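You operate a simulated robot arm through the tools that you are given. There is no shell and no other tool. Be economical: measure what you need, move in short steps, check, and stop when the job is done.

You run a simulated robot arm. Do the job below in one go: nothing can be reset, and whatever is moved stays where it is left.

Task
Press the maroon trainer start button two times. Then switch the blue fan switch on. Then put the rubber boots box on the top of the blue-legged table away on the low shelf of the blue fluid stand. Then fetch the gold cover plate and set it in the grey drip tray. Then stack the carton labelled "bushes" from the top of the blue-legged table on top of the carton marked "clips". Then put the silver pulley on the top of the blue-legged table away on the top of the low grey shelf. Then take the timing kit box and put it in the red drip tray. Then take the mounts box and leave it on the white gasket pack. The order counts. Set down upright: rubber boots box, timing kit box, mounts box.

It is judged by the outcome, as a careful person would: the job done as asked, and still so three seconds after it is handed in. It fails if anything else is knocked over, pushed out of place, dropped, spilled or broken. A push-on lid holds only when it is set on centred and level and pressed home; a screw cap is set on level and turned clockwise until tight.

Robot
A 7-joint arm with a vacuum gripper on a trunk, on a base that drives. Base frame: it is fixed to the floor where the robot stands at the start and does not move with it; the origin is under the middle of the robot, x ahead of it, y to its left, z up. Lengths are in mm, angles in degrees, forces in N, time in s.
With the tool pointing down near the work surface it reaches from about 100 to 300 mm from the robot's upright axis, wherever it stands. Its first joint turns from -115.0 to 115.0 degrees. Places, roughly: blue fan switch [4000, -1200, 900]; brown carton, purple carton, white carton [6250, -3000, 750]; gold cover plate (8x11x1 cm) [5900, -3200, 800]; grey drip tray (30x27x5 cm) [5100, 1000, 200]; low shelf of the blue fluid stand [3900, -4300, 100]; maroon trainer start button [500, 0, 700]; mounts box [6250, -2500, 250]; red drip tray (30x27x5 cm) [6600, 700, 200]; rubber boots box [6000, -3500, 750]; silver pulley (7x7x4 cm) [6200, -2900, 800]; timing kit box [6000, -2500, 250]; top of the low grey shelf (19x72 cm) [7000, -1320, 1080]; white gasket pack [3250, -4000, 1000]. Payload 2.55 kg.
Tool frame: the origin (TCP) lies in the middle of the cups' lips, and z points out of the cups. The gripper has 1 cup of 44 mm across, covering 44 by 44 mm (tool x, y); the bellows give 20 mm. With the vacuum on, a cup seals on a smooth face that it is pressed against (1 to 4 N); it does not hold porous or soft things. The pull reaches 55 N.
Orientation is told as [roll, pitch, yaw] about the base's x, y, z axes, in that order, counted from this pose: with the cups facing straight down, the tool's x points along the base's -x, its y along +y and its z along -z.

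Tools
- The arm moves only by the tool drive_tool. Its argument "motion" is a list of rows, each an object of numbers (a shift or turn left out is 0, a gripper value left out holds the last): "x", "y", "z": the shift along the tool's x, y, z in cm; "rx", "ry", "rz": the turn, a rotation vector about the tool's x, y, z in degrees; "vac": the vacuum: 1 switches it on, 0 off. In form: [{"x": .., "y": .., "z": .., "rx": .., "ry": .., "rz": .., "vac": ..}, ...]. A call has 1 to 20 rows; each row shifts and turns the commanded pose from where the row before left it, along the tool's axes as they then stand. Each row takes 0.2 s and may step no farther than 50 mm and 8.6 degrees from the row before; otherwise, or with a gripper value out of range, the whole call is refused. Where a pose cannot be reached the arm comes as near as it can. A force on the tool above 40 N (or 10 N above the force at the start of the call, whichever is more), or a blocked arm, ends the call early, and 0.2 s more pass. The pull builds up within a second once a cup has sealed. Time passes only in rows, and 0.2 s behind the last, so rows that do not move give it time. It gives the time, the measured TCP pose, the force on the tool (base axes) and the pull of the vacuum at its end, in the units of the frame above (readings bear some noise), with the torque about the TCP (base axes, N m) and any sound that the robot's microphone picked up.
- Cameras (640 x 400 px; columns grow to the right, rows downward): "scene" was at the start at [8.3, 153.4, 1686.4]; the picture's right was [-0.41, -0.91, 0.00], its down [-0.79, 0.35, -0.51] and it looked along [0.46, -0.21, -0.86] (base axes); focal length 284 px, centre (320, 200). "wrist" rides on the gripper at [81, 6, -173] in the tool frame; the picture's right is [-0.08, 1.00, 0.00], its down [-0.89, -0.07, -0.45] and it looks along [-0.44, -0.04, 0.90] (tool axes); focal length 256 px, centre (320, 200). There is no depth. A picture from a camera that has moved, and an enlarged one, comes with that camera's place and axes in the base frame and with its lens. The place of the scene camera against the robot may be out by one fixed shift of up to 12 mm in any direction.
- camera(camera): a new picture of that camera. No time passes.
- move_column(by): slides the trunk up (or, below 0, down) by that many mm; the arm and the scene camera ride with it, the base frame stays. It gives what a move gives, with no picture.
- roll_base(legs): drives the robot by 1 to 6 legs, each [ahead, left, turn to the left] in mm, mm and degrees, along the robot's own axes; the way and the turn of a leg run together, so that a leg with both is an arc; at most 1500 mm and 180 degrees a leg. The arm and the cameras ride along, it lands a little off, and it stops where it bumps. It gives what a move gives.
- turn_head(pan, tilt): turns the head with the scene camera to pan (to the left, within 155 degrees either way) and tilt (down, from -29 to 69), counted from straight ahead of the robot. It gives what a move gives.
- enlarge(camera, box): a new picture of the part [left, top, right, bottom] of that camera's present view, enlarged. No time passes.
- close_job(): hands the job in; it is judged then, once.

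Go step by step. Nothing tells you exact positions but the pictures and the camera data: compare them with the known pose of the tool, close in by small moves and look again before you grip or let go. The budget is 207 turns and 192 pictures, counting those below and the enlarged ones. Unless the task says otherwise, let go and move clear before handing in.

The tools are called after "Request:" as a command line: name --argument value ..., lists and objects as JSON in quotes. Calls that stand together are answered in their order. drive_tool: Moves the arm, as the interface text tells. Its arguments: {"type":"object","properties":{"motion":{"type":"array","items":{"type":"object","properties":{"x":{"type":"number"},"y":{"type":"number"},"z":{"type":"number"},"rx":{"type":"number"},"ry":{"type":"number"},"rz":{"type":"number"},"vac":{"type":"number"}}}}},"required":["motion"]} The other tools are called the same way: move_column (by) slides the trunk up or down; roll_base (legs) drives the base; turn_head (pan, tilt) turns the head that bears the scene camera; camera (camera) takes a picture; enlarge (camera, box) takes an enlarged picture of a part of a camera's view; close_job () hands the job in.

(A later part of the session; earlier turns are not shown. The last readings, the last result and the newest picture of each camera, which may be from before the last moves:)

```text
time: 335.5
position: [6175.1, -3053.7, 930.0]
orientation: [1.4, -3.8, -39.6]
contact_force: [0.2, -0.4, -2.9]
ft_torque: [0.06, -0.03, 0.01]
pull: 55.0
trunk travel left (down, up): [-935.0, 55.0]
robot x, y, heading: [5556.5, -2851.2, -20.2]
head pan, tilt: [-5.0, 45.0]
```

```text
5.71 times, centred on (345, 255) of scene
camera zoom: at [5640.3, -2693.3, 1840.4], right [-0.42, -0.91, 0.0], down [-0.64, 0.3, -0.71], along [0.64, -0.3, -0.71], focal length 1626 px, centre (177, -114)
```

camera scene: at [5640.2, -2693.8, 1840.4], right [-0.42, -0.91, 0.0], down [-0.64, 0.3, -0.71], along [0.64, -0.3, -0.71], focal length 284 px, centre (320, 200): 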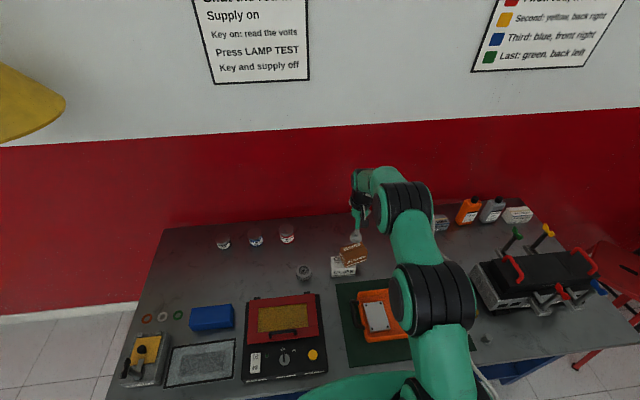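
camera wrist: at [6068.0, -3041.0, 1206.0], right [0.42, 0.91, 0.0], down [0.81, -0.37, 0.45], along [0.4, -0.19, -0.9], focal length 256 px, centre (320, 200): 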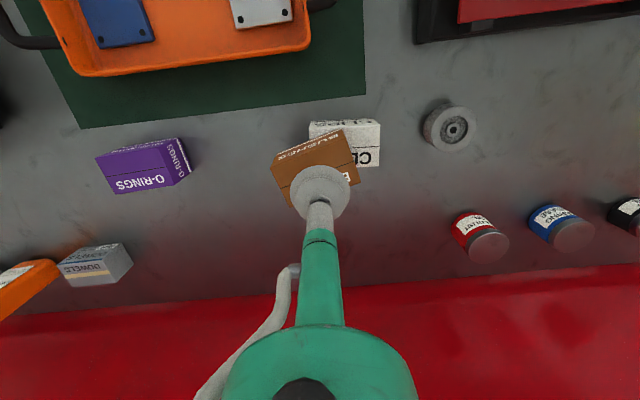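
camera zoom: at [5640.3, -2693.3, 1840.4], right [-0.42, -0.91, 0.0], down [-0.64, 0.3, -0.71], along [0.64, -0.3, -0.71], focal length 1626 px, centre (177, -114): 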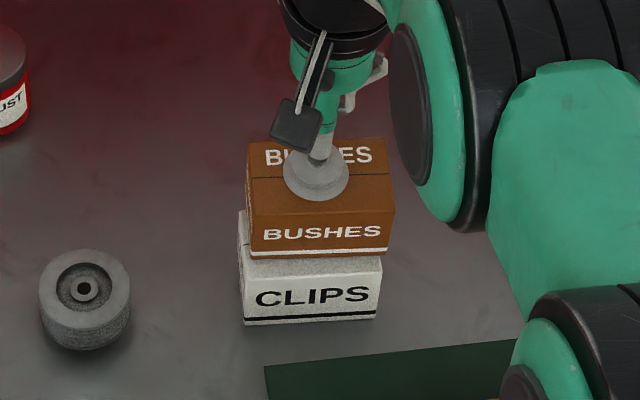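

Request:
drive_tool --motion '[{"y": 0.4}, {"z": 0.4}, {"z": 0.3}, {"z": 0.2}, {}]'

Request:
drive_tool --motion '[{"z": 0.2}, {"z": 0.2}, {}]'

```text
time: 336.7
position: [6181.7, -3050.3, 923.9]
orientation: [1.6, -4.3, -39.6]
contact_force: [1.5, -0.9, 20.8]
ft_torque: [-0.16, 0.68, 0.02]
pull: 54.5
trunk travel left (down, up): [-935.0, 55.0]
robot x, y, heading: [5556.1, -2851.2, -19.8]
head pan, tilt: [-5.0, 45.0]
```

```text
time: 337.5
position: [6181.1, -3051.2, 921.4]
orientation: [1.6, -4.3, -39.7]
contact_force: [4.1, -1.7, 25.3]
ft_torque: [-0.07, 0.72, 0.04]
pull: 54.8
trunk travel left (down, up): [-935.0, 55.0]
robot x, y, heading: [5557.1, -2847.8, -20.0]
head pan, tilt: [-5.0, 45.0]
```

Request:
drive_tool --motion '[{"vac": 0}, {}, {}, {}, {}, {"z": -0.5}, {"z": -2}, {"z": -4}, {"z": -4}, {"z": -4}, {}]'

Request:
enlarge --camera "scene" --box '[300, 220, 390, 290]'

```text
time: 339.9
position: [6171.0, -3045.6, 1057.9]
orientation: [1.3, -3.7, -39.5]
contact_force: [0.4, 0.2, -0.2]
ft_torque: [-0.02, 0.03, -0.01]
pull: 0.0
trunk travel left (down, up): [-935.0, 55.0]
robot x, y, heading: [5554.5, -2847.6, -19.8]
head pan, tilt: [-5.0, 45.0]
```

```text
5.71 times, centred on (345, 255) of scene
camera zoom: at [5641.4, -2693.6, 1840.3], right [-0.42, -0.91, 0.0], down [-0.64, 0.3, -0.71], along [0.64, -0.3, -0.71], focal length 1626 px, centre (177, -114)
```

zoom: 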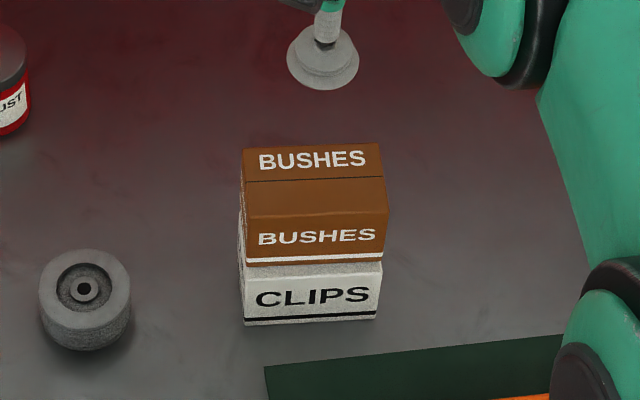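

The stack is restored and square. I'll go back to the pulley at a safe height this time and level the tool.

Request:
roll_base --legs '[[0, 185, 0]]'

Request:
drive_tool --motion '[{"rz": -8}, {"rz": -8}, {"rz": -3.5}, {"ry": 3.7, "rx": 1.3, "x": 2}, {"z": 3}, {"z": 4}, {"z": 4}, {}]'

Request:
enlarge --camera "wrist" --box '[220, 80, 420, 230]'

```text
time: 341.5
position: [6234.6, -2871.3, 1059.0]
orientation: [1.2, -3.8, -39.7]
contact_force: [0.1, -0.3, 0.1]
ft_torque: [-0.04, 0.01, 0.0]
pull: 0.1
trunk travel left (down, up): [-935.0, 55.0]
robot x, y, heading: [5622.2, -2676.5, -20.1]
head pan, tilt: [-5.0, 45.0]
```

```text
time: 343.3
position: [6214.2, -2864.3, 947.9]
orientation: [-1.3, -0.3, -20.2]
contact_force: [0.8, 0.3, 0.1]
ft_torque: [0.0, -0.02, 0.01]
pull: 0.0
trunk travel left (down, up): [-935.0, 55.0]
robot x, y, heading: [5616.7, -2671.4, -20.1]
head pan, tilt: [-5.0, 45.0]
```

```text
2.67 times, centred on (320, 155) of wrist
camera zoom: at [6141.6, -2826.9, 1119.5], right [0.42, 0.91, -0.02], down [0.81, -0.36, 0.45], along [0.4, -0.21, -0.89], focal length 683 px, centre (320, 320)
```

zoom: 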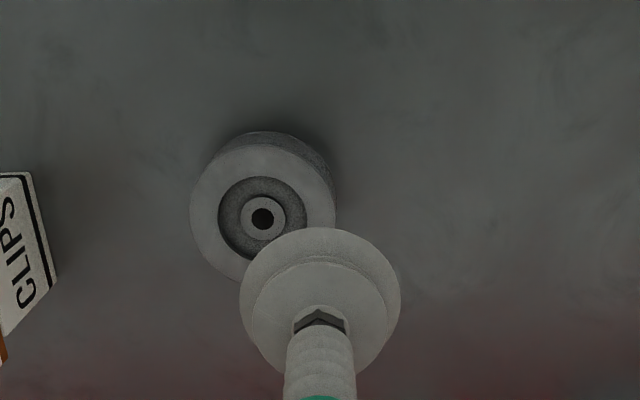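

Request:
drive_tool --motion '[{"rx": -1.3, "ry": 0.3}, {"y": -2.8, "x": -1.2}, {"z": 4}, {"z": 2}, {}, {}]'

Request:
enlarge --camera "wrist" --box '[240, 100, 400, 220]'

```text
time: 344.7
position: [6216.7, -2896.4, 890.0]
orientation: [-0.1, 0.1, -20.2]
contact_force: [0.1, 0.0, 0.2]
ft_torque: [0.04, 0.0, 0.01]
pull: 0.1
trunk travel left (down, up): [-935.0, 55.0]
robot x, y, heading: [5621.5, -2676.3, -19.7]
head pan, tilt: [-5.0, 45.0]
```

```text
3.33 times, centred on (320, 160) of wrist
camera zoom: at [6144.4, -2862.5, 1061.4], right [0.42, 0.91, 0.0], down [0.81, -0.37, 0.45], along [0.4, -0.19, -0.9], focal length 853 px, centre (320, 333)
```

zoom: 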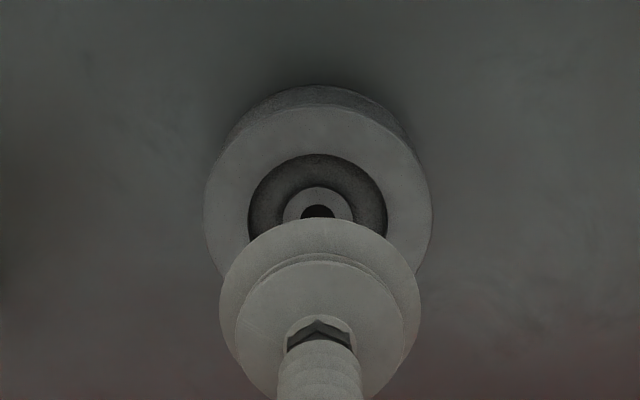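

Centred to about 1 mm. I'll descend with vacuum on.

Request:
drive_tool --motion '[{"y": -0.1, "x": -0.05, "vac": 1}, {"z": 3}, {"z": 1.5}, {"z": 0.5}, {"z": 0.4}, {"z": 0.3}, {}, {}]'

```text
time: 346.5
position: [6211.7, -2893.9, 833.1]
orientation: [0.0, 0.0, -20.2]
contact_force: [0.4, 0.4, -0.3]
ft_torque: [-0.01, 0.02, 0.01]
pull: 55.2
out of reach, approached as far as the arm can: row 4, 6
trunk travel left (down, up): [-935.0, 55.0]
robot x, y, heading: [5620.2, -2670.2, -20.1]
head pan, tilt: [-5.0, 45.0]
```

Sealed. I'll lift it and check.

Request:
drive_tool --motion '[{"z": -1}, {"z": -2}, {"z": -4}, {"z": -4}, {"z": -4}, {"z": -4}, {"z": -4}, {}]'

Request:
camera --camera "wrist"

```text
time: 348.3
position: [6214.7, -2897.1, 1061.6]
orientation: [0.0, 0.2, -20.1]
contact_force: [0.8, 0.0, -4.1]
ft_torque: [0.01, 0.04, 0.03]
pull: 55.2
trunk travel left (down, up): [-935.0, 55.0]
robot x, y, heading: [5620.6, -2672.6, -20.1]
head pan, tilt: [-5.0, 45.0]
```

```text
52 pictures are left
camera wrist: at [6141.8, -2862.8, 1233.9], right [0.42, 0.91, 0.0], down [0.81, -0.37, 0.44], along [0.4, -0.19, -0.9], focal length 256 px, centre (320, 200)
```

wrist: 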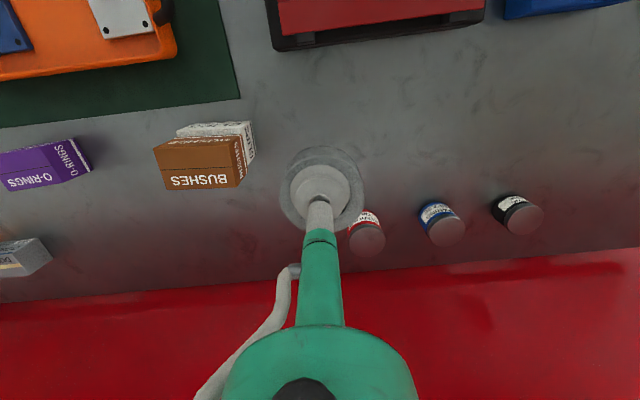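

The pulley is held. Now to the grey wall shelf near [7000, -1320]; I'll back off, sidestep left past the table and look.

Request:
roll_base --legs '[[-500, 0, 0], [0, 1450, 0], [500, 0, 0]]'

Request:
move_column --by 55

Request:
turn_head --pan 0 --tilt 30

Request:
camera --camera "scene"

```text
time: 360.7
position: [6715.5, -1470.6, 1062.5]
orientation: [0.1, 0.0, -18.1]
contact_force: [-0.3, -0.4, -4.0]
ft_torque: [0.03, 0.04, 0.01]
pull: 54.8
trunk travel left (down, up): [-935.0, 55.0]
robot x, y, heading: [6110.5, -1270.0, -17.7]
head pan, tilt: [-5.0, 45.0]
```

```text
time: 361.6
position: [6714.8, -1469.7, 1116.8]
orientation: [0.1, 0.0, -18.1]
contact_force: [-0.7, -0.1, -5.2]
ft_torque: [0.02, 0.02, -0.03]
pull: 55.3
trunk travel left (down, up): [-990.0, 0.0]
robot x, y, heading: [6110.1, -1272.3, -18.0]
head pan, tilt: [-5.0, 45.0]
```

```text
time: 362.4
position: [6714.6, -1470.0, 1116.4]
orientation: [-0.1, 0.0, -18.2]
contact_force: [0.0, -0.4, -2.9]
ft_torque: [0.0, 0.03, 0.0]
pull: 55.2
trunk travel left (down, up): [-990.0, 0.0]
robot x, y, heading: [6114.4, -1265.4, -17.8]
head pan, tilt: [0.0, 30.0]
```

```text
51 pictures are left
camera scene: at [6203.2, -1105.7, 1917.9], right [-0.31, -0.95, 0.0], down [-0.48, 0.15, -0.87], along [0.82, -0.27, -0.5], focal length 284 px, centre (320, 200)
```

scene: 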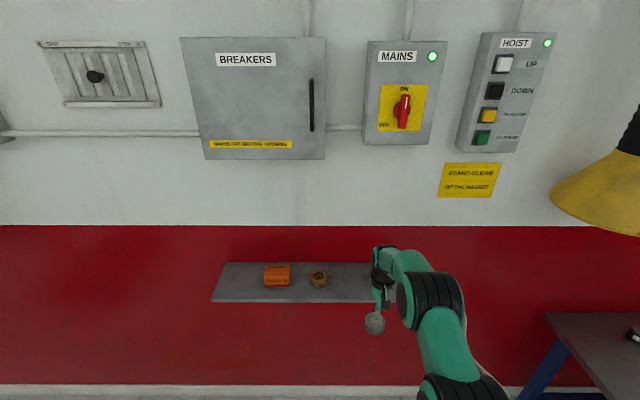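

Request:
enlarge --camera "scene" --box '[200, 230, 440, 340]'

Request:
camera --camera "wrist"

```text
2.67 times, centred on (320, 285) of scene
camera zoom: at [6203.2, -1105.7, 1917.9], right [-0.31, -0.95, 0.0], down [-0.48, 0.15, -0.87], along [0.82, -0.27, -0.5], focal length 759 px, centre (320, -27)
```

zoom: 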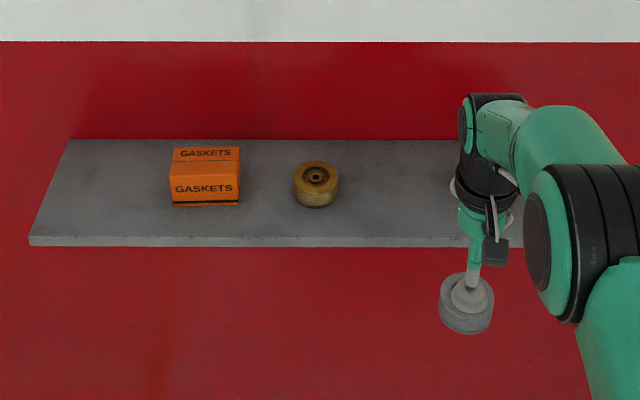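

```text
49 pictures are left
camera wrist: at [6640.7, -1438.8, 1288.9], right [0.39, 0.92, 0.0], down [0.83, -0.34, 0.45], along [0.41, -0.17, -0.9], focal length 256 px, centre (320, 200)
```

wrist: 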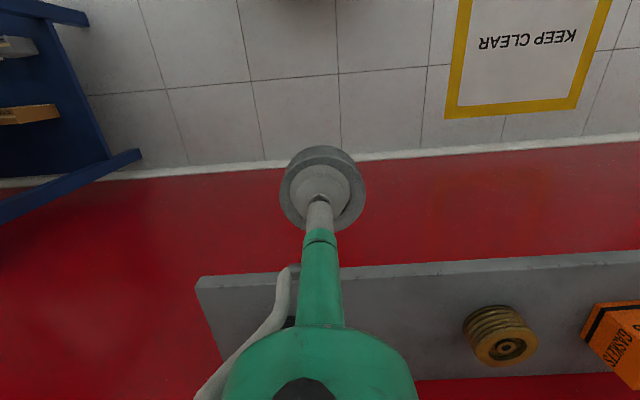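

There's free space between the brown pulley and a black item at the right. I'll raise the tool, then move in to that gap.

Request:
drive_tool --motion '[{"x": 3}, {"x": 3}, {"z": -4}, {"z": -4}, {}]'

Request:
roll_base --legs '[[0, 66, 0], [120, 0, 0]]'

Request:
camera --camera "wrist"

```text
time: 363.6
position: [6656.8, -1449.5, 1196.4]
orientation: [-0.1, 0.1, -18.1]
contact_force: [0.5, 0.2, -3.9]
ft_torque: [0.0, 0.06, 0.03]
pull: 55.1
trunk travel left (down, up): [-990.0, 0.0]
robot x, y, heading: [6112.9, -1268.9, -17.8]
head pan, tilt: [0.0, 30.0]
```

```text
time: 365.4
position: [6790.0, -1424.6, 1196.5]
orientation: [0.0, 0.0, -18.1]
contact_force: [0.6, 0.6, -4.0]
ft_torque: [-0.01, 0.01, 0.05]
pull: 54.5
trunk travel left (down, up): [-990.0, 0.0]
robot x, y, heading: [6246.5, -1243.6, -17.8]
head pan, tilt: [0.0, 30.0]
```

```text
48 pictures are left
camera wrist: at [6716.3, -1393.7, 1368.5], right [0.39, 0.92, 0.0], down [0.83, -0.35, 0.45], along [0.41, -0.17, -0.9], focal length 256 px, centre (320, 200)
```

wrist: 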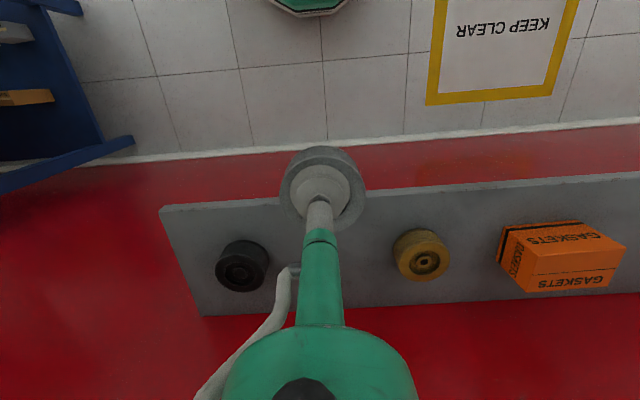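

Request:
roll_base --legs '[[133, 0, 0]]'

Request:
drive_tool --motion '[{"z": 2}, {"z": 2}, {}]'

Request:
camera --camera "wrist"

```text
time: 366.7
position: [6915.5, -1465.6, 1196.5]
orientation: [0.0, -0.1, -18.2]
contact_force: [-0.4, -0.2, -4.1]
ft_torque: [0.0, 0.03, -0.01]
pull: 55.1
trunk travel left (down, up): [-990.0, 0.0]
robot x, y, heading: [6371.5, -1284.1, -17.7]
head pan, tilt: [0.0, 30.0]
```

```text
time: 367.5
position: [6916.8, -1466.9, 1156.5]
orientation: [-0.1, 0.1, -18.2]
contact_force: [-0.7, -0.1, -4.6]
ft_torque: [-0.04, 0.0, 0.0]
pull: 54.9
trunk travel left (down, up): [-990.0, 0.0]
robot x, y, heading: [6375.8, -1286.4, -18.1]
head pan, tilt: [0.0, 30.0]
```

```text
47 pictures are left
camera wrist: at [6842.1, -1435.4, 1327.5], right [0.39, 0.92, 0.0], down [0.83, -0.35, 0.44], along [0.41, -0.17, -0.9], focal length 256 px, centre (320, 200)
```

wrist: 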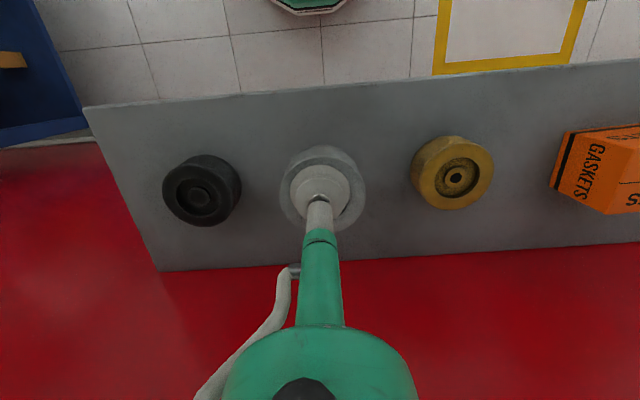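

The pulley is between the black and brown ones, well on the shelf. I'll lower it gently.

Request:
drive_tool --motion '[{"z": 1.5}, {"z": 0.6}, {"z": 0.4}, {"z": 0.3}, {"z": 0.3}, {}]'

```text
time: 368.9
position: [6917.1, -1465.3, 1124.9]
orientation: [0.1, 0.0, -18.2]
contact_force: [0.8, 0.1, -3.9]
ft_torque: [-0.02, 0.01, 0.02]
pull: 54.6
trunk travel left (down, up): [-990.0, 0.0]
robot x, y, heading: [6375.8, -1286.0, -18.3]
head pan, tilt: [0.0, 30.0]
```

Request:
drive_tool --motion '[{"z": 0.3}, {"z": 0.3}, {"z": 0.2}, {"z": 0.2}, {}]'

```text
time: 370.1
position: [6915.4, -1465.1, 1116.2]
orientation: [0.0, 0.2, -18.3]
contact_force: [0.2, 1.1, -4.3]
ft_torque: [0.0, 0.0, 0.01]
pull: 54.6
trunk travel left (down, up): [-990.0, 0.0]
robot x, y, heading: [6374.4, -1283.0, -18.1]
head pan, tilt: [0.0, 30.0]
```

Request:
drive_tool --motion '[{"z": 0.3}, {"z": 0.3}, {"z": 0.2}, {"z": 0.2}, {"z": 0.2}, {}]'

```text
time: 371.5
position: [6916.4, -1465.3, 1109.5]
orientation: [0.0, -0.8, -18.2]
contact_force: [1.0, 0.6, 31.9]
ft_torque: [0.21, 0.25, -0.03]
pull: 54.8
trunk travel left (down, up): [-990.0, 0.0]
robot x, y, heading: [6373.0, -1285.5, -18.1]
head pan, tilt: [0.0, 30.0]
```

Contact is made. I'll release, lift off and check.

Request:
drive_tool --motion '[{"vac": 0}, {}, {}, {}, {}, {"z": -1}, {"z": -3}, {"z": -4}, {}]'

Request:
camera --camera "wrist"

```text
time: 373.5
position: [6915.0, -1463.8, 1183.5]
orientation: [0.0, 0.2, -18.2]
contact_force: [-0.2, -0.7, 0.4]
ft_torque: [0.01, -0.04, 0.05]
pull: 0.0
trunk travel left (down, up): [-990.0, 0.0]
robot x, y, heading: [6371.7, -1284.4, -18.1]
head pan, tilt: [0.0, 30.0]
```

```text
46 pictures are left
camera wrist: at [6841.1, -1433.2, 1355.4], right [0.39, 0.92, 0.0], down [0.83, -0.35, 0.44], along [0.41, -0.17, -0.9], focal length 256 px, centre (320, 200)
```

wrist: 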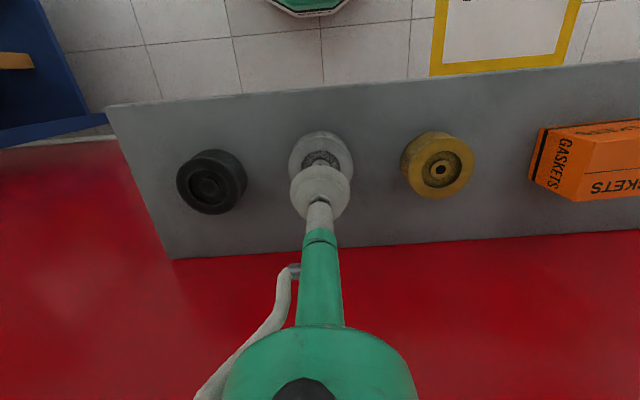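

The pulley is on the shelf. Next the timing kit on the table's low shelf; I'll back off, drive round and lower the trunk there.

Request:
roll_base --legs '[[-750, 0, 0], [0, -1230, -1.5]]'

Request:
move_column --by -400

Request:
turn_head --pan 0 --tilt 35

Request:
camera --camera "scene"

```text
time: 383.5
position: [5773.2, -2416.6, 1184.0]
orientation: [-0.1, 0.1, -20.6]
contact_force: [-0.5, -0.6, -0.1]
ft_torque: [-0.02, 0.01, 0.03]
pull: 0.0
trunk travel left (down, up): [-990.0, 0.0]
robot x, y, heading: [5240.5, -2215.9, -20.4]
head pan, tilt: [0.0, 30.0]
```

```text
time: 387.3
position: [5774.6, -2415.9, 784.0]
orientation: [0.1, 0.0, -20.6]
contact_force: [0.5, 0.8, 0.3]
ft_torque: [0.0, -0.01, 0.0]
pull: 0.0
trunk travel left (down, up): [-590.0, 400.0]
robot x, y, heading: [5242.3, -2210.4, -20.4]
head pan, tilt: [0.0, 30.0]
```

```text
time: 388.0
position: [5774.5, -2417.1, 781.8]
orientation: [0.0, 0.0, -20.7]
contact_force: [0.0, -0.5, 0.7]
ft_torque: [-0.03, -0.03, -0.01]
pull: 0.1
trunk travel left (down, up): [-590.0, 400.0]
robot x, y, heading: [5241.2, -2214.0, -20.3]
head pan, tilt: [0.0, 35.0]
```

```text
45 pictures are left
camera scene: at [5336.5, -2054.4, 1510.2], right [-0.35, -0.94, 0.0], down [-0.54, 0.2, -0.82], along [0.77, -0.29, -0.57], focal length 284 px, centre (320, 200)
```

scene: 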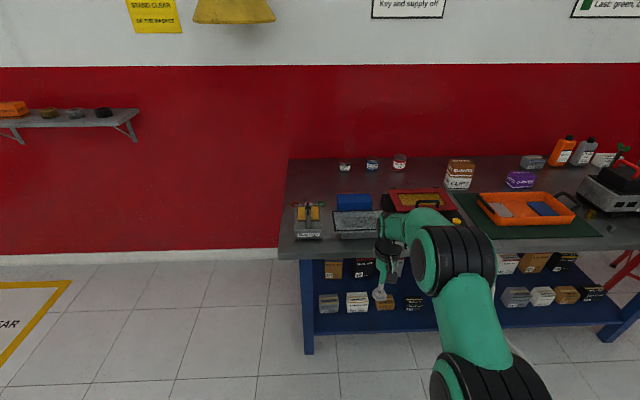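

Request:
move_column --by -395

Request:
enlarge --camera "scene" --box '[280, 130, 460, 290]'

Request:
camera --camera "wrist"

```text
time: 391.8
position: [5774.5, -2416.2, 388.4]
orientation: [0.0, 0.0, -20.5]
contact_force: [0.7, -0.8, -0.2]
ft_torque: [0.03, 0.01, -0.03]
pull: 0.1
trunk travel left (down, up): [-195.0, 795.0]
robot x, y, heading: [5243.2, -2216.1, -20.5]
head pan, tilt: [0.0, 35.0]
```

```text
2.50 times, centred on (370, 210) of scene
camera zoom: at [5336.4, -2054.4, 1115.2], right [-0.35, -0.94, 0.0], down [-0.54, 0.2, -0.82], along [0.77, -0.29, -0.57], focal length 711 px, centre (195, 175)
```

zoom: 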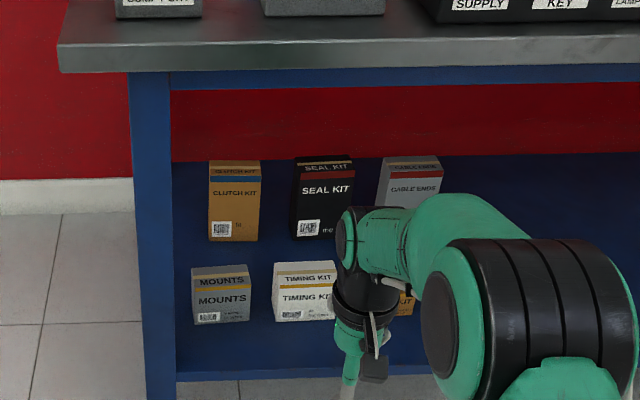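

```text
43 pictures are left
camera wrist: at [5702.0, -2382.5, 560.5], right [0.42, 0.91, 0.0], down [0.81, -0.38, 0.44], along [0.4, -0.19, -0.9], focal length 256 px, centre (320, 200)
```

wrist: 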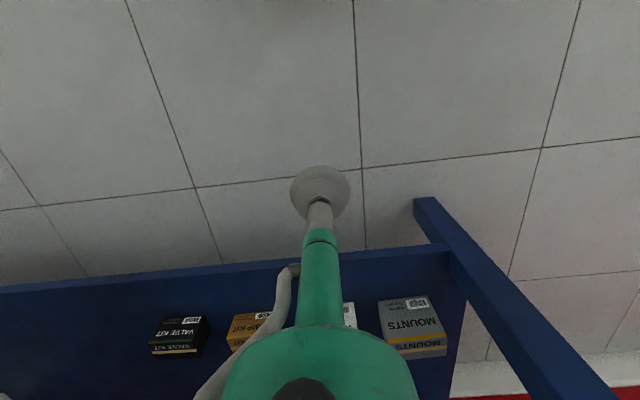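

Mounts and timing kit stand about 115 mm inside the shelf, tops at z≈285. As at the stand, I'll raise the tool relative to the shoulder, tilt it forward 15°, drop the trunk fully and drive in.

Request:
drive_tool --motion '[{"x": 4}, {"z": -4.5}, {"z": -4.5}, {"z": -4.5}, {"ry": -5}, {"ry": -5}, {"ry": -5}, {}]'

Request:
move_column --by -190

Request:
roll_base --legs '[[270, -6, 0]]'

Request:
camera --camera "wrist"

Request:
camera --camera "scene"

```text
time: 393.6
position: [5724.5, -2397.0, 479.2]
orientation: [0.0, -14.9, -20.6]
contact_force: [-0.6, 0.6, 0.0]
ft_torque: [0.0, -0.01, 0.0]
pull: 0.1
out of reach, approached as far as the arm can: row 3, 4
trunk travel left (down, up): [-195.0, 795.0]
robot x, y, heading: [5243.2, -2215.7, -20.4]
head pan, tilt: [0.0, 35.0]
```

```text
time: 395.6
position: [5723.8, -2397.9, 288.5]
orientation: [0.0, -15.0, -20.6]
contact_force: [0.3, 0.5, 0.8]
ft_torque: [0.03, 0.0, 0.0]
pull: 0.0
trunk travel left (down, up): [-5.0, 985.0]
robot x, y, heading: [5240.9, -2214.9, -20.2]
head pan, tilt: [0.0, 35.0]
```

```text
time: 397.6
position: [5977.0, -2499.8, 290.5]
orientation: [0.0, -15.0, -20.8]
contact_force: [0.4, -0.5, -0.2]
ft_torque: [0.02, 0.02, 0.02]
pull: 0.1
trunk travel left (down, up): [-5.0, 985.0]
robot x, y, heading: [5493.6, -2315.7, -20.8]
head pan, tilt: [0.0, 35.0]
```

```text
42 pictures are left
camera wrist: at [5865.5, -2451.0, 434.7], right [0.42, 0.91, 0.02], down [0.67, -0.33, 0.66], along [0.6, -0.27, -0.75], focal length 256 px, centre (320, 200)
```

wrist: 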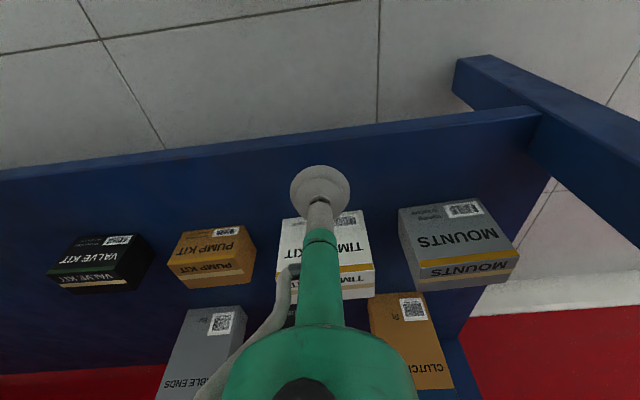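

```text
41 pictures are left
camera scene: at [5590.3, -2155.7, 925.2], right [-0.35, -0.94, 0.0], down [-0.54, 0.2, -0.82], along [0.77, -0.29, -0.57], focal length 284 px, centre (320, 200)
```

scene: 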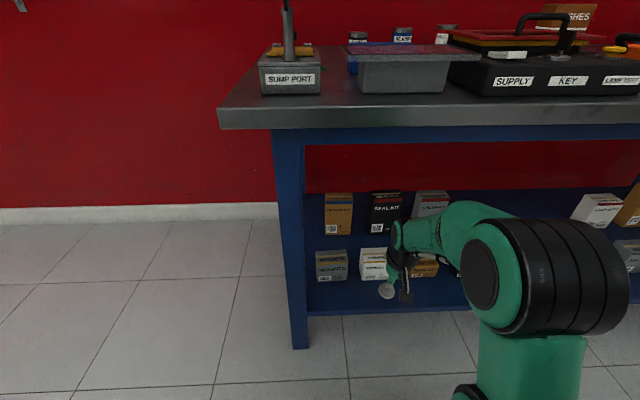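

Request:
drive_tool --motion '[{"z": -1.5}, {"z": -1.5}, {}]'

Request:
roll_base --legs '[[115, 10, 0]]'

Request:
camera --camera "wrist"

```text
time: 398.4
position: [5969.3, -2497.2, 316.9]
orientation: [0.0, -14.9, -20.9]
contact_force: [0.2, -1.1, 0.0]
ft_torque: [0.0, -0.03, 0.0]
pull: 0.1
trunk travel left (down, up): [-5.0, 985.0]
robot x, y, heading: [5494.6, -2316.7, -20.7]
head pan, tilt: [0.0, 35.0]
```

```text
time: 399.6
position: [6082.7, -2529.5, 317.1]
orientation: [0.0, -14.9, -20.9]
contact_force: [-1.3, -0.4, 0.2]
ft_torque: [0.03, 0.0, -0.03]
pull: 0.1
trunk travel left (down, up): [-5.0, 985.0]
robot x, y, heading: [5606.4, -2350.7, -20.7]
head pan, tilt: [0.0, 35.0]
```

```text
40 pictures are left
camera wrist: at [5970.6, -2480.7, 463.1], right [0.43, 0.9, 0.02], down [0.67, -0.33, 0.66], along [0.6, -0.27, -0.75], focal length 256 px, centre (320, 200)
```

wrist: 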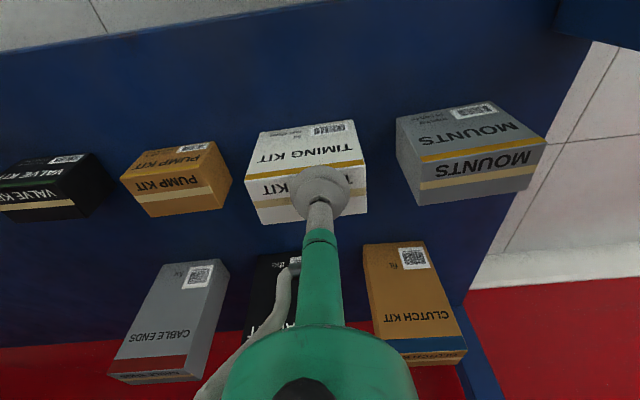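

Request:
roll_base --legs '[[32, -13, 0]]'

Request:
drive_tool --motion '[{"z": 1.5, "x": 0.4}, {}]'

Request:
enlarge --camera "wrist" --box '[220, 80, 420, 240]'

```text
time: 400.4
position: [6109.2, -2552.4, 317.3]
orientation: [0.0, -14.9, -20.9]
contact_force: [0.3, 0.7, 0.3]
ft_torque: [-0.02, 0.03, 0.03]
pull: 0.0
trunk travel left (down, up): [-5.0, 985.0]
robot x, y, heading: [5633.7, -2371.1, -20.6]
head pan, tilt: [0.0, 35.0]
```

```text
time: 401.0
position: [6108.9, -2553.7, 302.8]
orientation: [0.0, -14.9, -20.9]
contact_force: [0.3, 0.8, -0.5]
ft_torque: [0.0, 0.03, 0.01]
pull: 0.0
trunk travel left (down, up): [-5.0, 985.0]
robot x, y, heading: [5631.1, -2370.4, -20.8]
head pan, tilt: [0.0, 35.0]
```

```text
2.50 times, centred on (320, 160) of wrist
camera zoom: at [5997.4, -2504.5, 447.4], right [0.43, 0.9, 0.02], down [0.67, -0.33, 0.66], along [0.6, -0.27, -0.75], focal length 640 px, centre (320, 300)
```

zoom: 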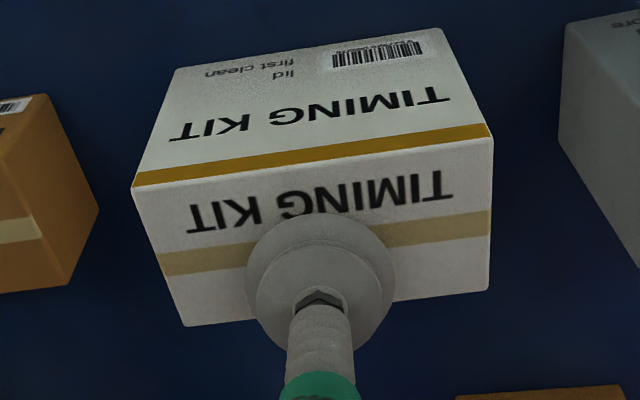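

Centred. I'll approach along the tool axis with vacuum.

Request:
drive_tool --motion '[{"x": 0.3, "vac": 1}, {"z": 1}, {"z": 0.7}, {"z": 0.5}, {"z": 0.4}, {}]'

```text
time: 402.3
position: [6114.5, -2557.6, 283.8]
orientation: [0.0, -15.6, -20.8]
contact_force: [-5.5, 2.7, 17.6]
ft_torque: [0.57, 1.4, 0.1]
pull: 55.2
trunk travel left (down, up): [-5.0, 985.0]
robot x, y, heading: [5633.5, -2370.1, -20.6]
head pan, tilt: [0.0, 35.0]
stopped in row 6: the force on the tool passed its limit at 41 N (the readings are from after the stop); the commanded pose is now the measured one
```

Request:
drive_tool --motion '[{"z": -0.6}, {"z": -1, "x": -0.2}, {"z": -1.2, "x": -0.2}, {}]'

Request:
roll_base --legs '[[-420, 0, 0]]'

Request:
camera --camera "wrist"

```text
time: 403.3
position: [6111.6, -2554.3, 309.6]
orientation: [-0.1, -15.4, -20.8]
contact_force: [-0.4, 0.3, -3.5]
ft_torque: [0.09, 0.26, -0.02]
pull: 54.9
trunk travel left (down, up): [-5.0, 985.0]
robot x, y, heading: [5632.2, -2368.5, -20.6]
head pan, tilt: [0.0, 35.0]
```

```text
time: 405.9
position: [5715.7, -2406.5, 309.3]
orientation: [0.0, -15.4, -21.3]
contact_force: [1.5, 0.9, -2.4]
ft_torque: [0.11, 0.22, 0.0]
pull: 54.6
trunk travel left (down, up): [-5.0, 985.0]
robot x, y, heading: [5238.7, -2219.6, -21.0]
head pan, tilt: [0.0, 35.0]
```

```text
38 pictures are left
camera wrist: at [5603.5, -2356.4, 453.7], right [0.43, 0.9, 0.02], down [0.67, -0.34, 0.67], along [0.61, -0.27, -0.75], focal length 256 px, centre (320, 200)
```

wrist: 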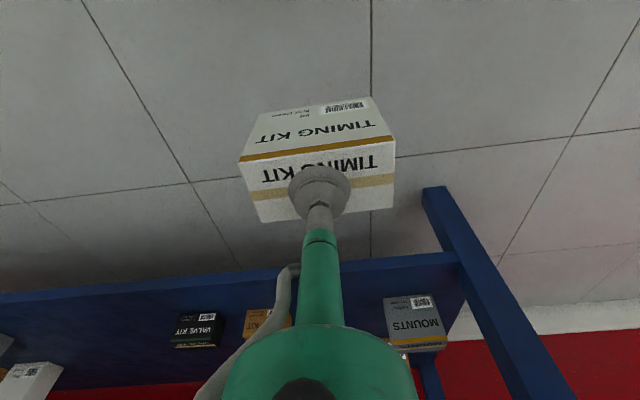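

The timing kit is held. I'll raise a bit and drive towards the red drip tray.

Request:
move_column --by 350

Request:
roll_base --legs '[[0, 0, 101], [1480, 0, 0], [560, -830, 0]]'

Request:
turn_head --pan 0 --tilt 30

Request:
camera --camera "scene"

```text
time: 409.3
position: [5716.0, -2407.2, 657.9]
orientation: [0.0, -15.4, -21.3]
contact_force: [-0.4, -0.1, -3.0]
ft_torque: [0.1, 0.23, -0.02]
pull: 55.1
trunk travel left (down, up): [-355.0, 635.0]
robot x, y, heading: [5241.9, -2220.1, -20.7]
head pan, tilt: [0.0, 35.0]
```

```text
time: 425.7
position: [6528.8, 139.6, 660.2]
orientation: [0.0, -15.4, 79.4]
contact_force: [0.2, 0.3, -2.6]
ft_torque: [-0.2, 0.06, -0.04]
pull: 54.8
trunk travel left (down, up): [-355.0, 635.0]
robot x, y, heading: [6431.7, -366.4, 79.7]
head pan, tilt: [0.0, 35.0]
```

```text
time: 426.4
position: [6528.8, 139.5, 659.8]
orientation: [0.1, -15.3, 79.4]
contact_force: [-0.4, 0.3, -2.2]
ft_torque: [-0.16, 0.01, -0.01]
pull: 55.6
trunk travel left (down, up): [-355.0, 635.0]
robot x, y, heading: [6434.7, -362.6, 79.9]
head pan, tilt: [0.0, 30.0]
```

```text
37 pictures are left
camera scene: at [6273.2, -298.2, 1282.9], right [0.98, -0.18, 0.0], down [-0.09, -0.49, -0.87], along [0.16, 0.85, -0.5], focal length 284 px, centre (320, 200)
```

scene: 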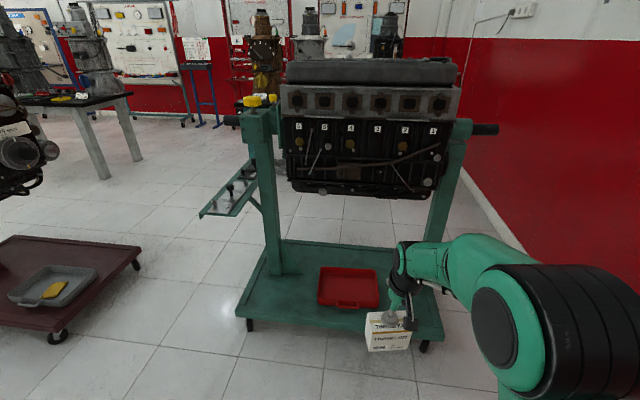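

Request:
move_column --by -320

Request:
roll_base --legs '[[370, 15, 0]]'

Request:
camera --camera "wrist"

Request:
camera --camera "scene"

```text
time: 429.5
position: [6529.6, 140.2, 338.8]
orientation: [0.0, -15.4, 79.4]
contact_force: [-0.5, 0.1, -3.0]
ft_torque: [-0.22, 0.03, -0.01]
pull: 54.7
trunk travel left (down, up): [-35.0, 955.0]
robot x, y, heading: [6434.9, -366.4, 79.6]
head pan, tilt: [0.0, 30.0]
```

```text
time: 431.9
position: [6586.7, 508.2, 339.8]
orientation: [0.0, -15.4, 79.1]
contact_force: [-0.4, -0.3, -2.5]
ft_torque: [-0.16, 0.03, -0.02]
pull: 54.8
trunk travel left (down, up): [-35.0, 955.0]
robot x, y, heading: [6491.6, 5.5, 79.3]
head pan, tilt: [0.0, 30.0]
```

```text
36 pictures are left
camera wrist: at [6558.0, 387.9, 483.7], right [-0.96, 0.27, 0.02], down [0.21, 0.72, 0.67], along [0.16, 0.65, -0.75], focal length 256 px, centre (320, 200)
```

wrist: 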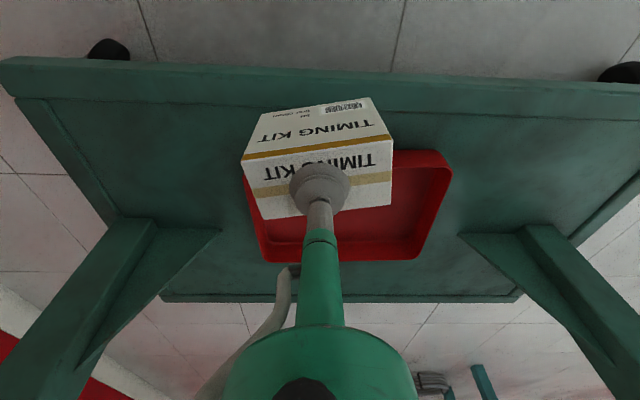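

```text
35 pictures are left
camera scene: at [6327.7, 73.1, 963.0], right [0.98, -0.19, 0.0], down [-0.09, -0.49, -0.87], along [0.16, 0.85, -0.5], focal length 284 px, centre (320, 200)
```

scene: 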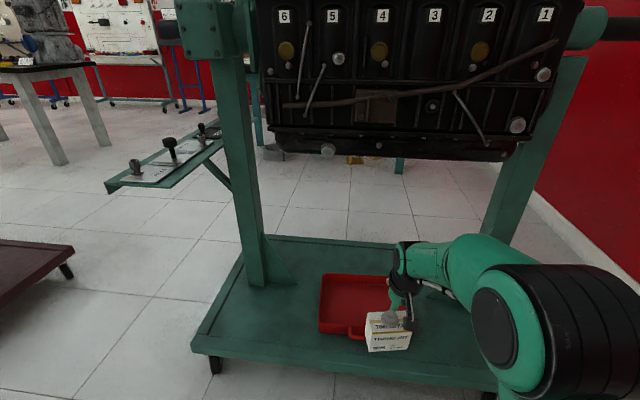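

Request:
roll_base --legs '[[165, 28, 0]]'

Request:
camera --camera "wrist"

```text
time: 433.4
position: [6591.6, 675.2, 340.0]
orientation: [0.0, -15.3, 78.9]
contact_force: [0.2, -0.3, -2.6]
ft_torque: [-0.18, 0.02, -0.02]
pull: 55.0
trunk travel left (down, up): [-35.0, 955.0]
robot x, y, heading: [6491.9, 175.6, 79.1]
head pan, tilt: [0.0, 30.0]
```

```text
34 pictures are left
camera wrist: at [6561.4, 554.2, 483.6], right [-0.96, 0.27, 0.02], down [0.21, 0.72, 0.67], along [0.16, 0.65, -0.75], focal length 256 px, centre (320, 200)
```

wrist: 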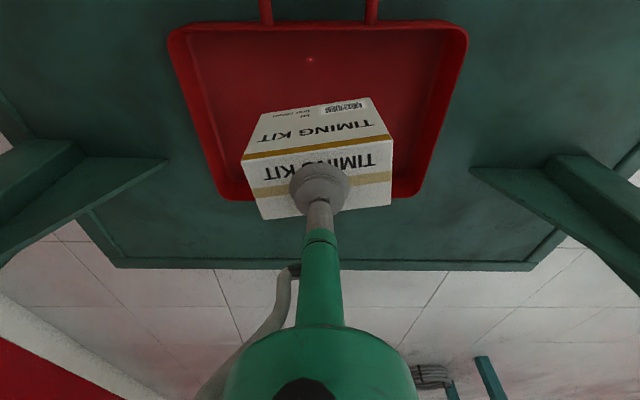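

The box is over the tray's middle. I'll lower straight down.

Request:
drive_tool --motion '[{"z": 2.9, "x": 0.78}, {"z": 2.4, "x": 0.65}, {"z": 1, "x": 0.26}, {"z": 0.6, "x": 0.16}, {"z": 0.4, "x": 0.1}, {}]'

Request:
camera --camera "wrist"

```text
time: 434.8
position: [6590.4, 675.7, 265.1]
orientation: [0.0, -15.3, 78.9]
contact_force: [0.3, 0.2, -2.6]
ft_torque: [-0.2, 0.04, -0.02]
pull: 54.6
trunk travel left (down, up): [-35.0, 955.0]
robot x, y, heading: [6491.2, 173.3, 78.9]
head pan, tilt: [0.0, 30.0]
```

```text
33 pictures are left
camera wrist: at [6560.7, 555.2, 407.8], right [-0.96, 0.27, 0.02], down [0.21, 0.72, 0.67], along [0.16, 0.65, -0.75], focal length 256 px, centre (320, 200)
```

wrist: 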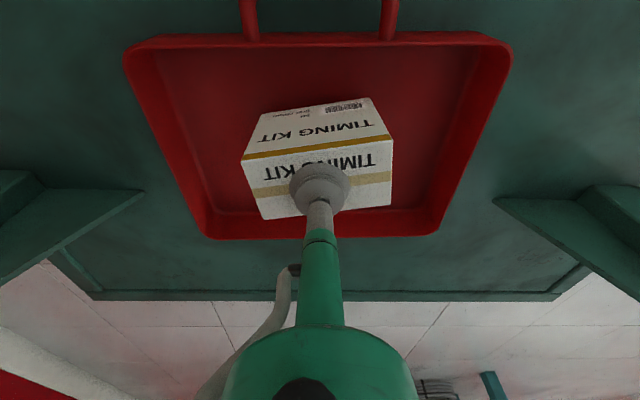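

There is room above here, so I'll level the box before it touches down.

Request:
drive_tool --motion '[{"ry": 7.5}, {"ry": 7.5}, {"z": 0.5}, {"z": 0.4}, {"z": 0.4}, {}]'

Request:
drive_tool --motion '[{"z": 0.4}, {"z": 0.4}, {"z": 0.3}, {"z": 0.3}, {}]'

```text
time: 436.2
position: [6590.8, 675.6, 250.5]
orientation: [0.0, -0.3, 79.0]
contact_force: [-0.6, 0.1, -3.1]
ft_torque: [-0.16, 0.03, 0.02]
pull: 54.7
trunk travel left (down, up): [-35.0, 955.0]
robot x, y, heading: [6490.1, 168.4, 79.2]
head pan, tilt: [0.0, 30.0]
```

```text
time: 437.4
position: [6589.8, 678.9, 240.4]
orientation: [0.0, -0.9, 79.0]
contact_force: [-4.5, -3.8, 28.1]
ft_torque: [-0.61, -0.38, 0.04]
pull: 54.4
trunk travel left (down, up): [-35.0, 955.0]
robot x, y, heading: [6490.4, 171.7, 79.0]
head pan, tilt: [0.0, 30.0]
```

Contact with 28 N, sitting level. I'll release and lift.

Request:
drive_tool --motion '[{"vac": 0}, {}, {}, {}, {}, {"z": -1}, {"z": -3}, {"z": -4}, {}]'

Request:
camera --camera "wrist"

```text
time: 439.4
position: [6592.4, 675.4, 320.0]
orientation: [0.1, -0.3, 78.9]
contact_force: [1.1, -0.6, 0.1]
ft_torque: [-0.02, 0.0, -0.01]
pull: 0.1
trunk travel left (down, up): [-35.0, 955.0]
robot x, y, heading: [6489.9, 171.1, 79.2]
head pan, tilt: [0.0, 30.0]
```

```text
32 pictures are left
camera wrist: at [6570.9, 595.6, 490.2], right [-0.96, 0.27, 0.0], down [0.24, 0.86, 0.45], along [0.12, 0.43, -0.89], focal length 256 px, centre (320, 200)
```

wrist: 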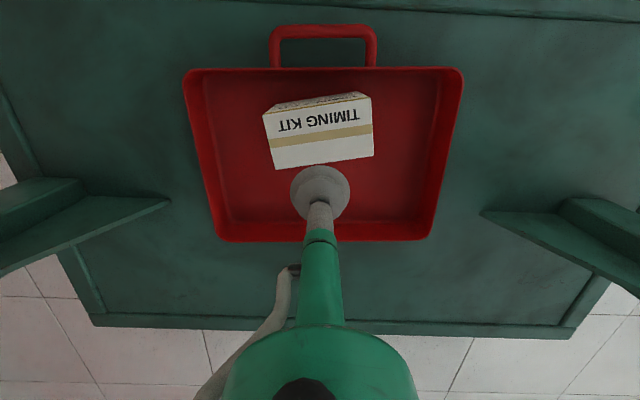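

The timing kit stands upright in the red tray. I'll back out towards the table, and on the way look at the side table where the base was blocked earlier.

Request:
roll_base --legs '[[-490, 0, 0], [-560, 830, 0]]'

Request:
move_column --by 350

Request:
turn_head --pan 60 --tilt 35

Request:
camera --camera "scene"

```text
time: 447.0
position: [5589.7, -172.1, 318.3]
orientation: [0.0, -0.4, 77.7]
contact_force: [0.7, -0.1, -0.4]
ft_torque: [-0.03, -0.01, 0.02]
pull: 0.1
trunk travel left (down, up): [-35.0, 955.0]
robot x, y, heading: [5475.8, -669.5, 78.1]
head pan, tilt: [0.0, 30.0]
```

```text
time: 450.4
position: [5589.4, -174.1, 669.0]
orientation: [-0.1, -0.2, 77.9]
contact_force: [-0.7, -0.1, -0.8]
ft_torque: [0.03, 0.02, 0.03]
pull: 0.0
trunk travel left (down, up): [-385.0, 605.0]
robot x, y, heading: [5473.9, -669.6, 77.9]
head pan, tilt: [0.0, 30.0]
```

```text
time: 451.7
position: [5589.0, -173.5, 669.1]
orientation: [0.0, -0.3, 77.7]
contact_force: [-0.2, 0.5, 0.4]
ft_torque: [0.02, 0.01, 0.03]
pull: 0.0
trunk travel left (down, up): [-385.0, 605.0]
robot x, y, heading: [5483.1, -675.1, 78.1]
head pan, tilt: [60.0, 35.0]
```

```text
31 pictures are left
camera scene: at [5236.1, -633.1, 1305.2], right [0.67, 0.74, 0.0], down [0.43, -0.38, -0.82], along [-0.61, 0.55, -0.57], focal length 284 px, centre (320, 200)
```

scene: 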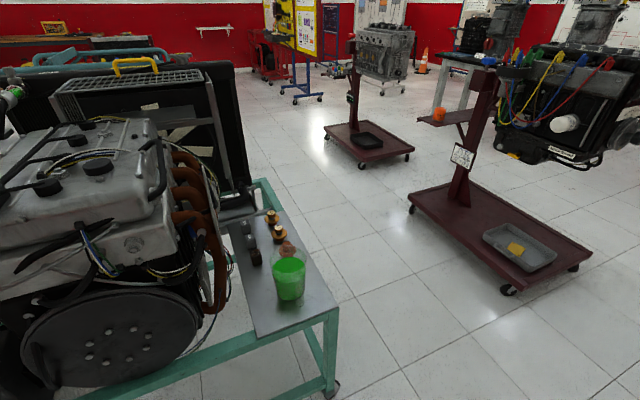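

Everything there is still standing. I'll carry on to the table for the mounts box.

Request:
roll_base --legs '[[-1370, 0, 0], [0, 0, -98.6], [70, 0, 0]]'

Request:
move_column --by -380

Request:
turn_head --pan 0 --tilt 35

Request:
camera --camera "wrist"

```text
time: 463.3
position: [5730.3, -2222.4, 667.4]
orientation: [0.0, -0.3, -20.0]
contact_force: [-0.3, -1.0, -0.3]
ft_torque: [0.0, -0.02, 0.02]
pull: 0.0
trunk travel left (down, up): [-385.0, 605.0]
robot x, y, heading: [5254.8, -2041.7, -19.9]
head pan, tilt: [60.0, 35.0]
```

```text
time: 467.0
position: [5731.1, -2222.2, 288.9]
orientation: [0.0, -0.4, -20.0]
contact_force: [0.1, -0.1, 0.0]
ft_torque: [-0.01, 0.01, 0.01]
pull: 0.0
trunk travel left (down, up): [-5.0, 985.0]
robot x, y, heading: [5250.2, -2045.1, -20.0]
head pan, tilt: [60.0, 35.0]
```

```text
time: 468.3
position: [5731.2, -2220.3, 288.6]
orientation: [0.0, -0.3, -20.1]
contact_force: [-0.6, 0.2, -0.2]
ft_torque: [0.01, -0.03, -0.03]
pull: 0.1
trunk travel left (down, up): [-5.0, 985.0]
robot x, y, heading: [5248.9, -2043.3, -20.0]
head pan, tilt: [0.0, 35.0]
```

```text
30 pictures are left
camera wrist: at [5657.2, -2187.7, 459.9], right [0.42, 0.91, 0.0], down [0.81, -0.37, 0.45], along [0.41, -0.19, -0.89], focal length 256 px, centre (320, 200)
```

wrist: 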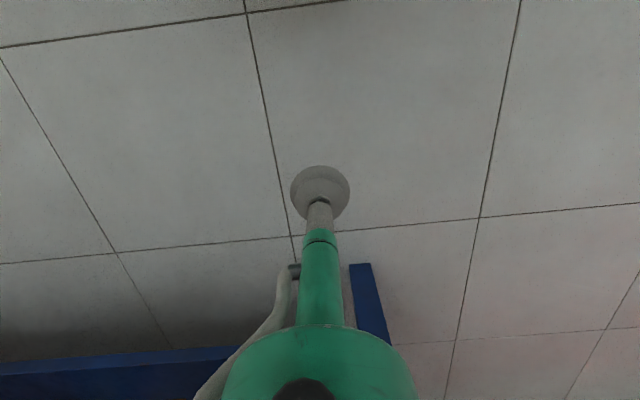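

The table leg is close on the left of the mounts box, so I'll come in slightly from the right at heading -12°. I'll set the tilt and standoff first.

Request:
roll_base --legs '[[145, -146, 0], [0, 0, 8]]'

Request:
drive_tool --motion '[{"ry": -5}, {"ry": -5}, {"ry": -5}, {"z": -1.5}, {"z": -1.5}, {}]'

Request:
roll_base --legs '[[200, 0, 0]]'

Request:
camera --camera "wrist"

```text
time: 470.5
position: [5837.4, -2340.8, 288.1]
orientation: [0.1, -0.3, -12.1]
contact_force: [0.7, -0.3, -0.8]
ft_torque: [0.01, -0.03, -0.01]
pull: 0.1
trunk travel left (down, up): [-5.0, 985.0]
robot x, y, heading: [5337.2, -2229.4, -11.9]
head pan, tilt: [0.0, 35.0]
```

```text
time: 471.9
position: [5829.4, -2339.6, 317.8]
orientation: [0.1, -15.4, -12.2]
contact_force: [0.8, 1.3, 0.3]
ft_torque: [-0.02, 0.04, 0.0]
pull: 0.1
trunk travel left (down, up): [-5.0, 985.0]
robot x, y, heading: [5334.3, -2229.0, -12.1]
head pan, tilt: [0.0, 35.0]
```

```text
time: 473.5
position: [6023.4, -2381.9, 316.9]
orientation: [0.0, -15.3, -12.4]
contact_force: [0.6, -0.1, 0.4]
ft_torque: [0.02, 0.02, 0.0]
pull: 0.2
trunk travel left (down, up): [-5.0, 985.0]
robot x, y, heading: [5527.8, -2271.8, -12.1]
head pan, tilt: [0.0, 35.0]
```

```text
29 pictures are left
camera wrist: at [5904.8, -2351.5, 461.6], right [0.29, 0.96, 0.02], down [0.71, -0.23, 0.67], along [0.64, -0.18, -0.75], focal length 256 px, centre (320, 200)
```

wrist: 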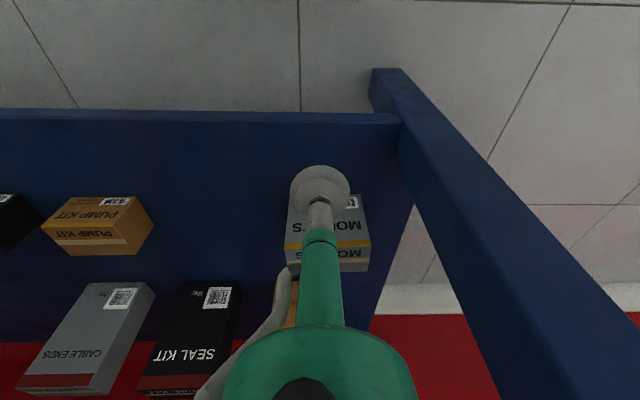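

Request:
roll_base --legs '[[122, -4, 0]]'

Request:
drive_tool --motion '[{"z": 1.5, "x": 0.4}, {}]'

Request:
enlarge --camera "wrist" --box '[220, 80, 420, 240]'

```text
time: 474.7
position: [6139.4, -2411.8, 317.2]
orientation: [0.0, -15.4, -12.3]
contact_force: [0.5, -0.2, -0.3]
ft_torque: [0.03, -0.01, 0.01]
pull: 0.2
trunk travel left (down, up): [-5.0, 985.0]
robot x, y, heading: [5647.1, -2303.3, -12.0]
head pan, tilt: [0.0, 35.0]
```

```text
time: 475.3
position: [6139.6, -2411.1, 303.0]
orientation: [0.0, -15.3, -12.3]
contact_force: [0.4, 0.7, -0.6]
ft_torque: [-0.03, 0.01, -0.01]
pull: 0.1
trunk travel left (down, up): [-5.0, 985.0]
robot x, y, heading: [5650.5, -2300.2, -12.2]
head pan, tilt: [0.0, 35.0]
```

```text
2.50 times, centred on (320, 160) of wrist
camera zoom: at [6021.1, -2379.9, 446.8], right [0.29, 0.96, 0.02], down [0.71, -0.23, 0.67], along [0.64, -0.17, -0.75], focal length 640 px, centre (320, 300)
```

zoom: 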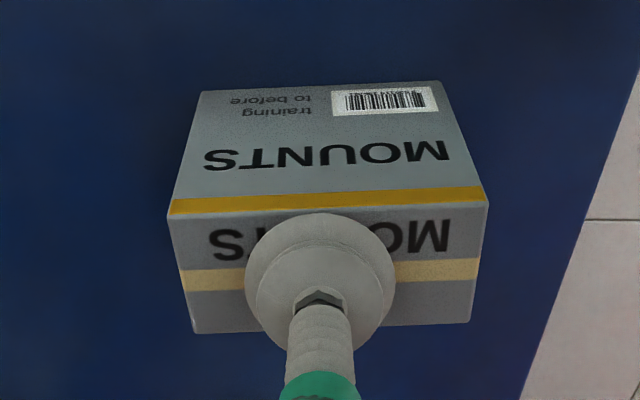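

Request:
drive_tool --motion '[{"x": -0.6, "y": 0.3, "vac": 1}, {"z": 1}, {"z": 0.8}, {"z": 0.5}, {"z": 0.4}, {}]'

```text
time: 476.8
position: [6158.3, -2413.3, 284.5]
orientation: [0.0, -16.2, -12.3]
contact_force: [-4.4, 1.7, 13.9]
ft_torque: [0.22, 1.15, 0.03]
pull: 55.0
trunk travel left (down, up): [-5.0, 985.0]
robot x, y, heading: [5647.5, -2302.0, -12.2]
head pan, tilt: [0.0, 35.0]
stopped in row 6: the force on the tool passed its limit at 40 N (the readings are from after the stop); the commanded pose is now the measured one
```

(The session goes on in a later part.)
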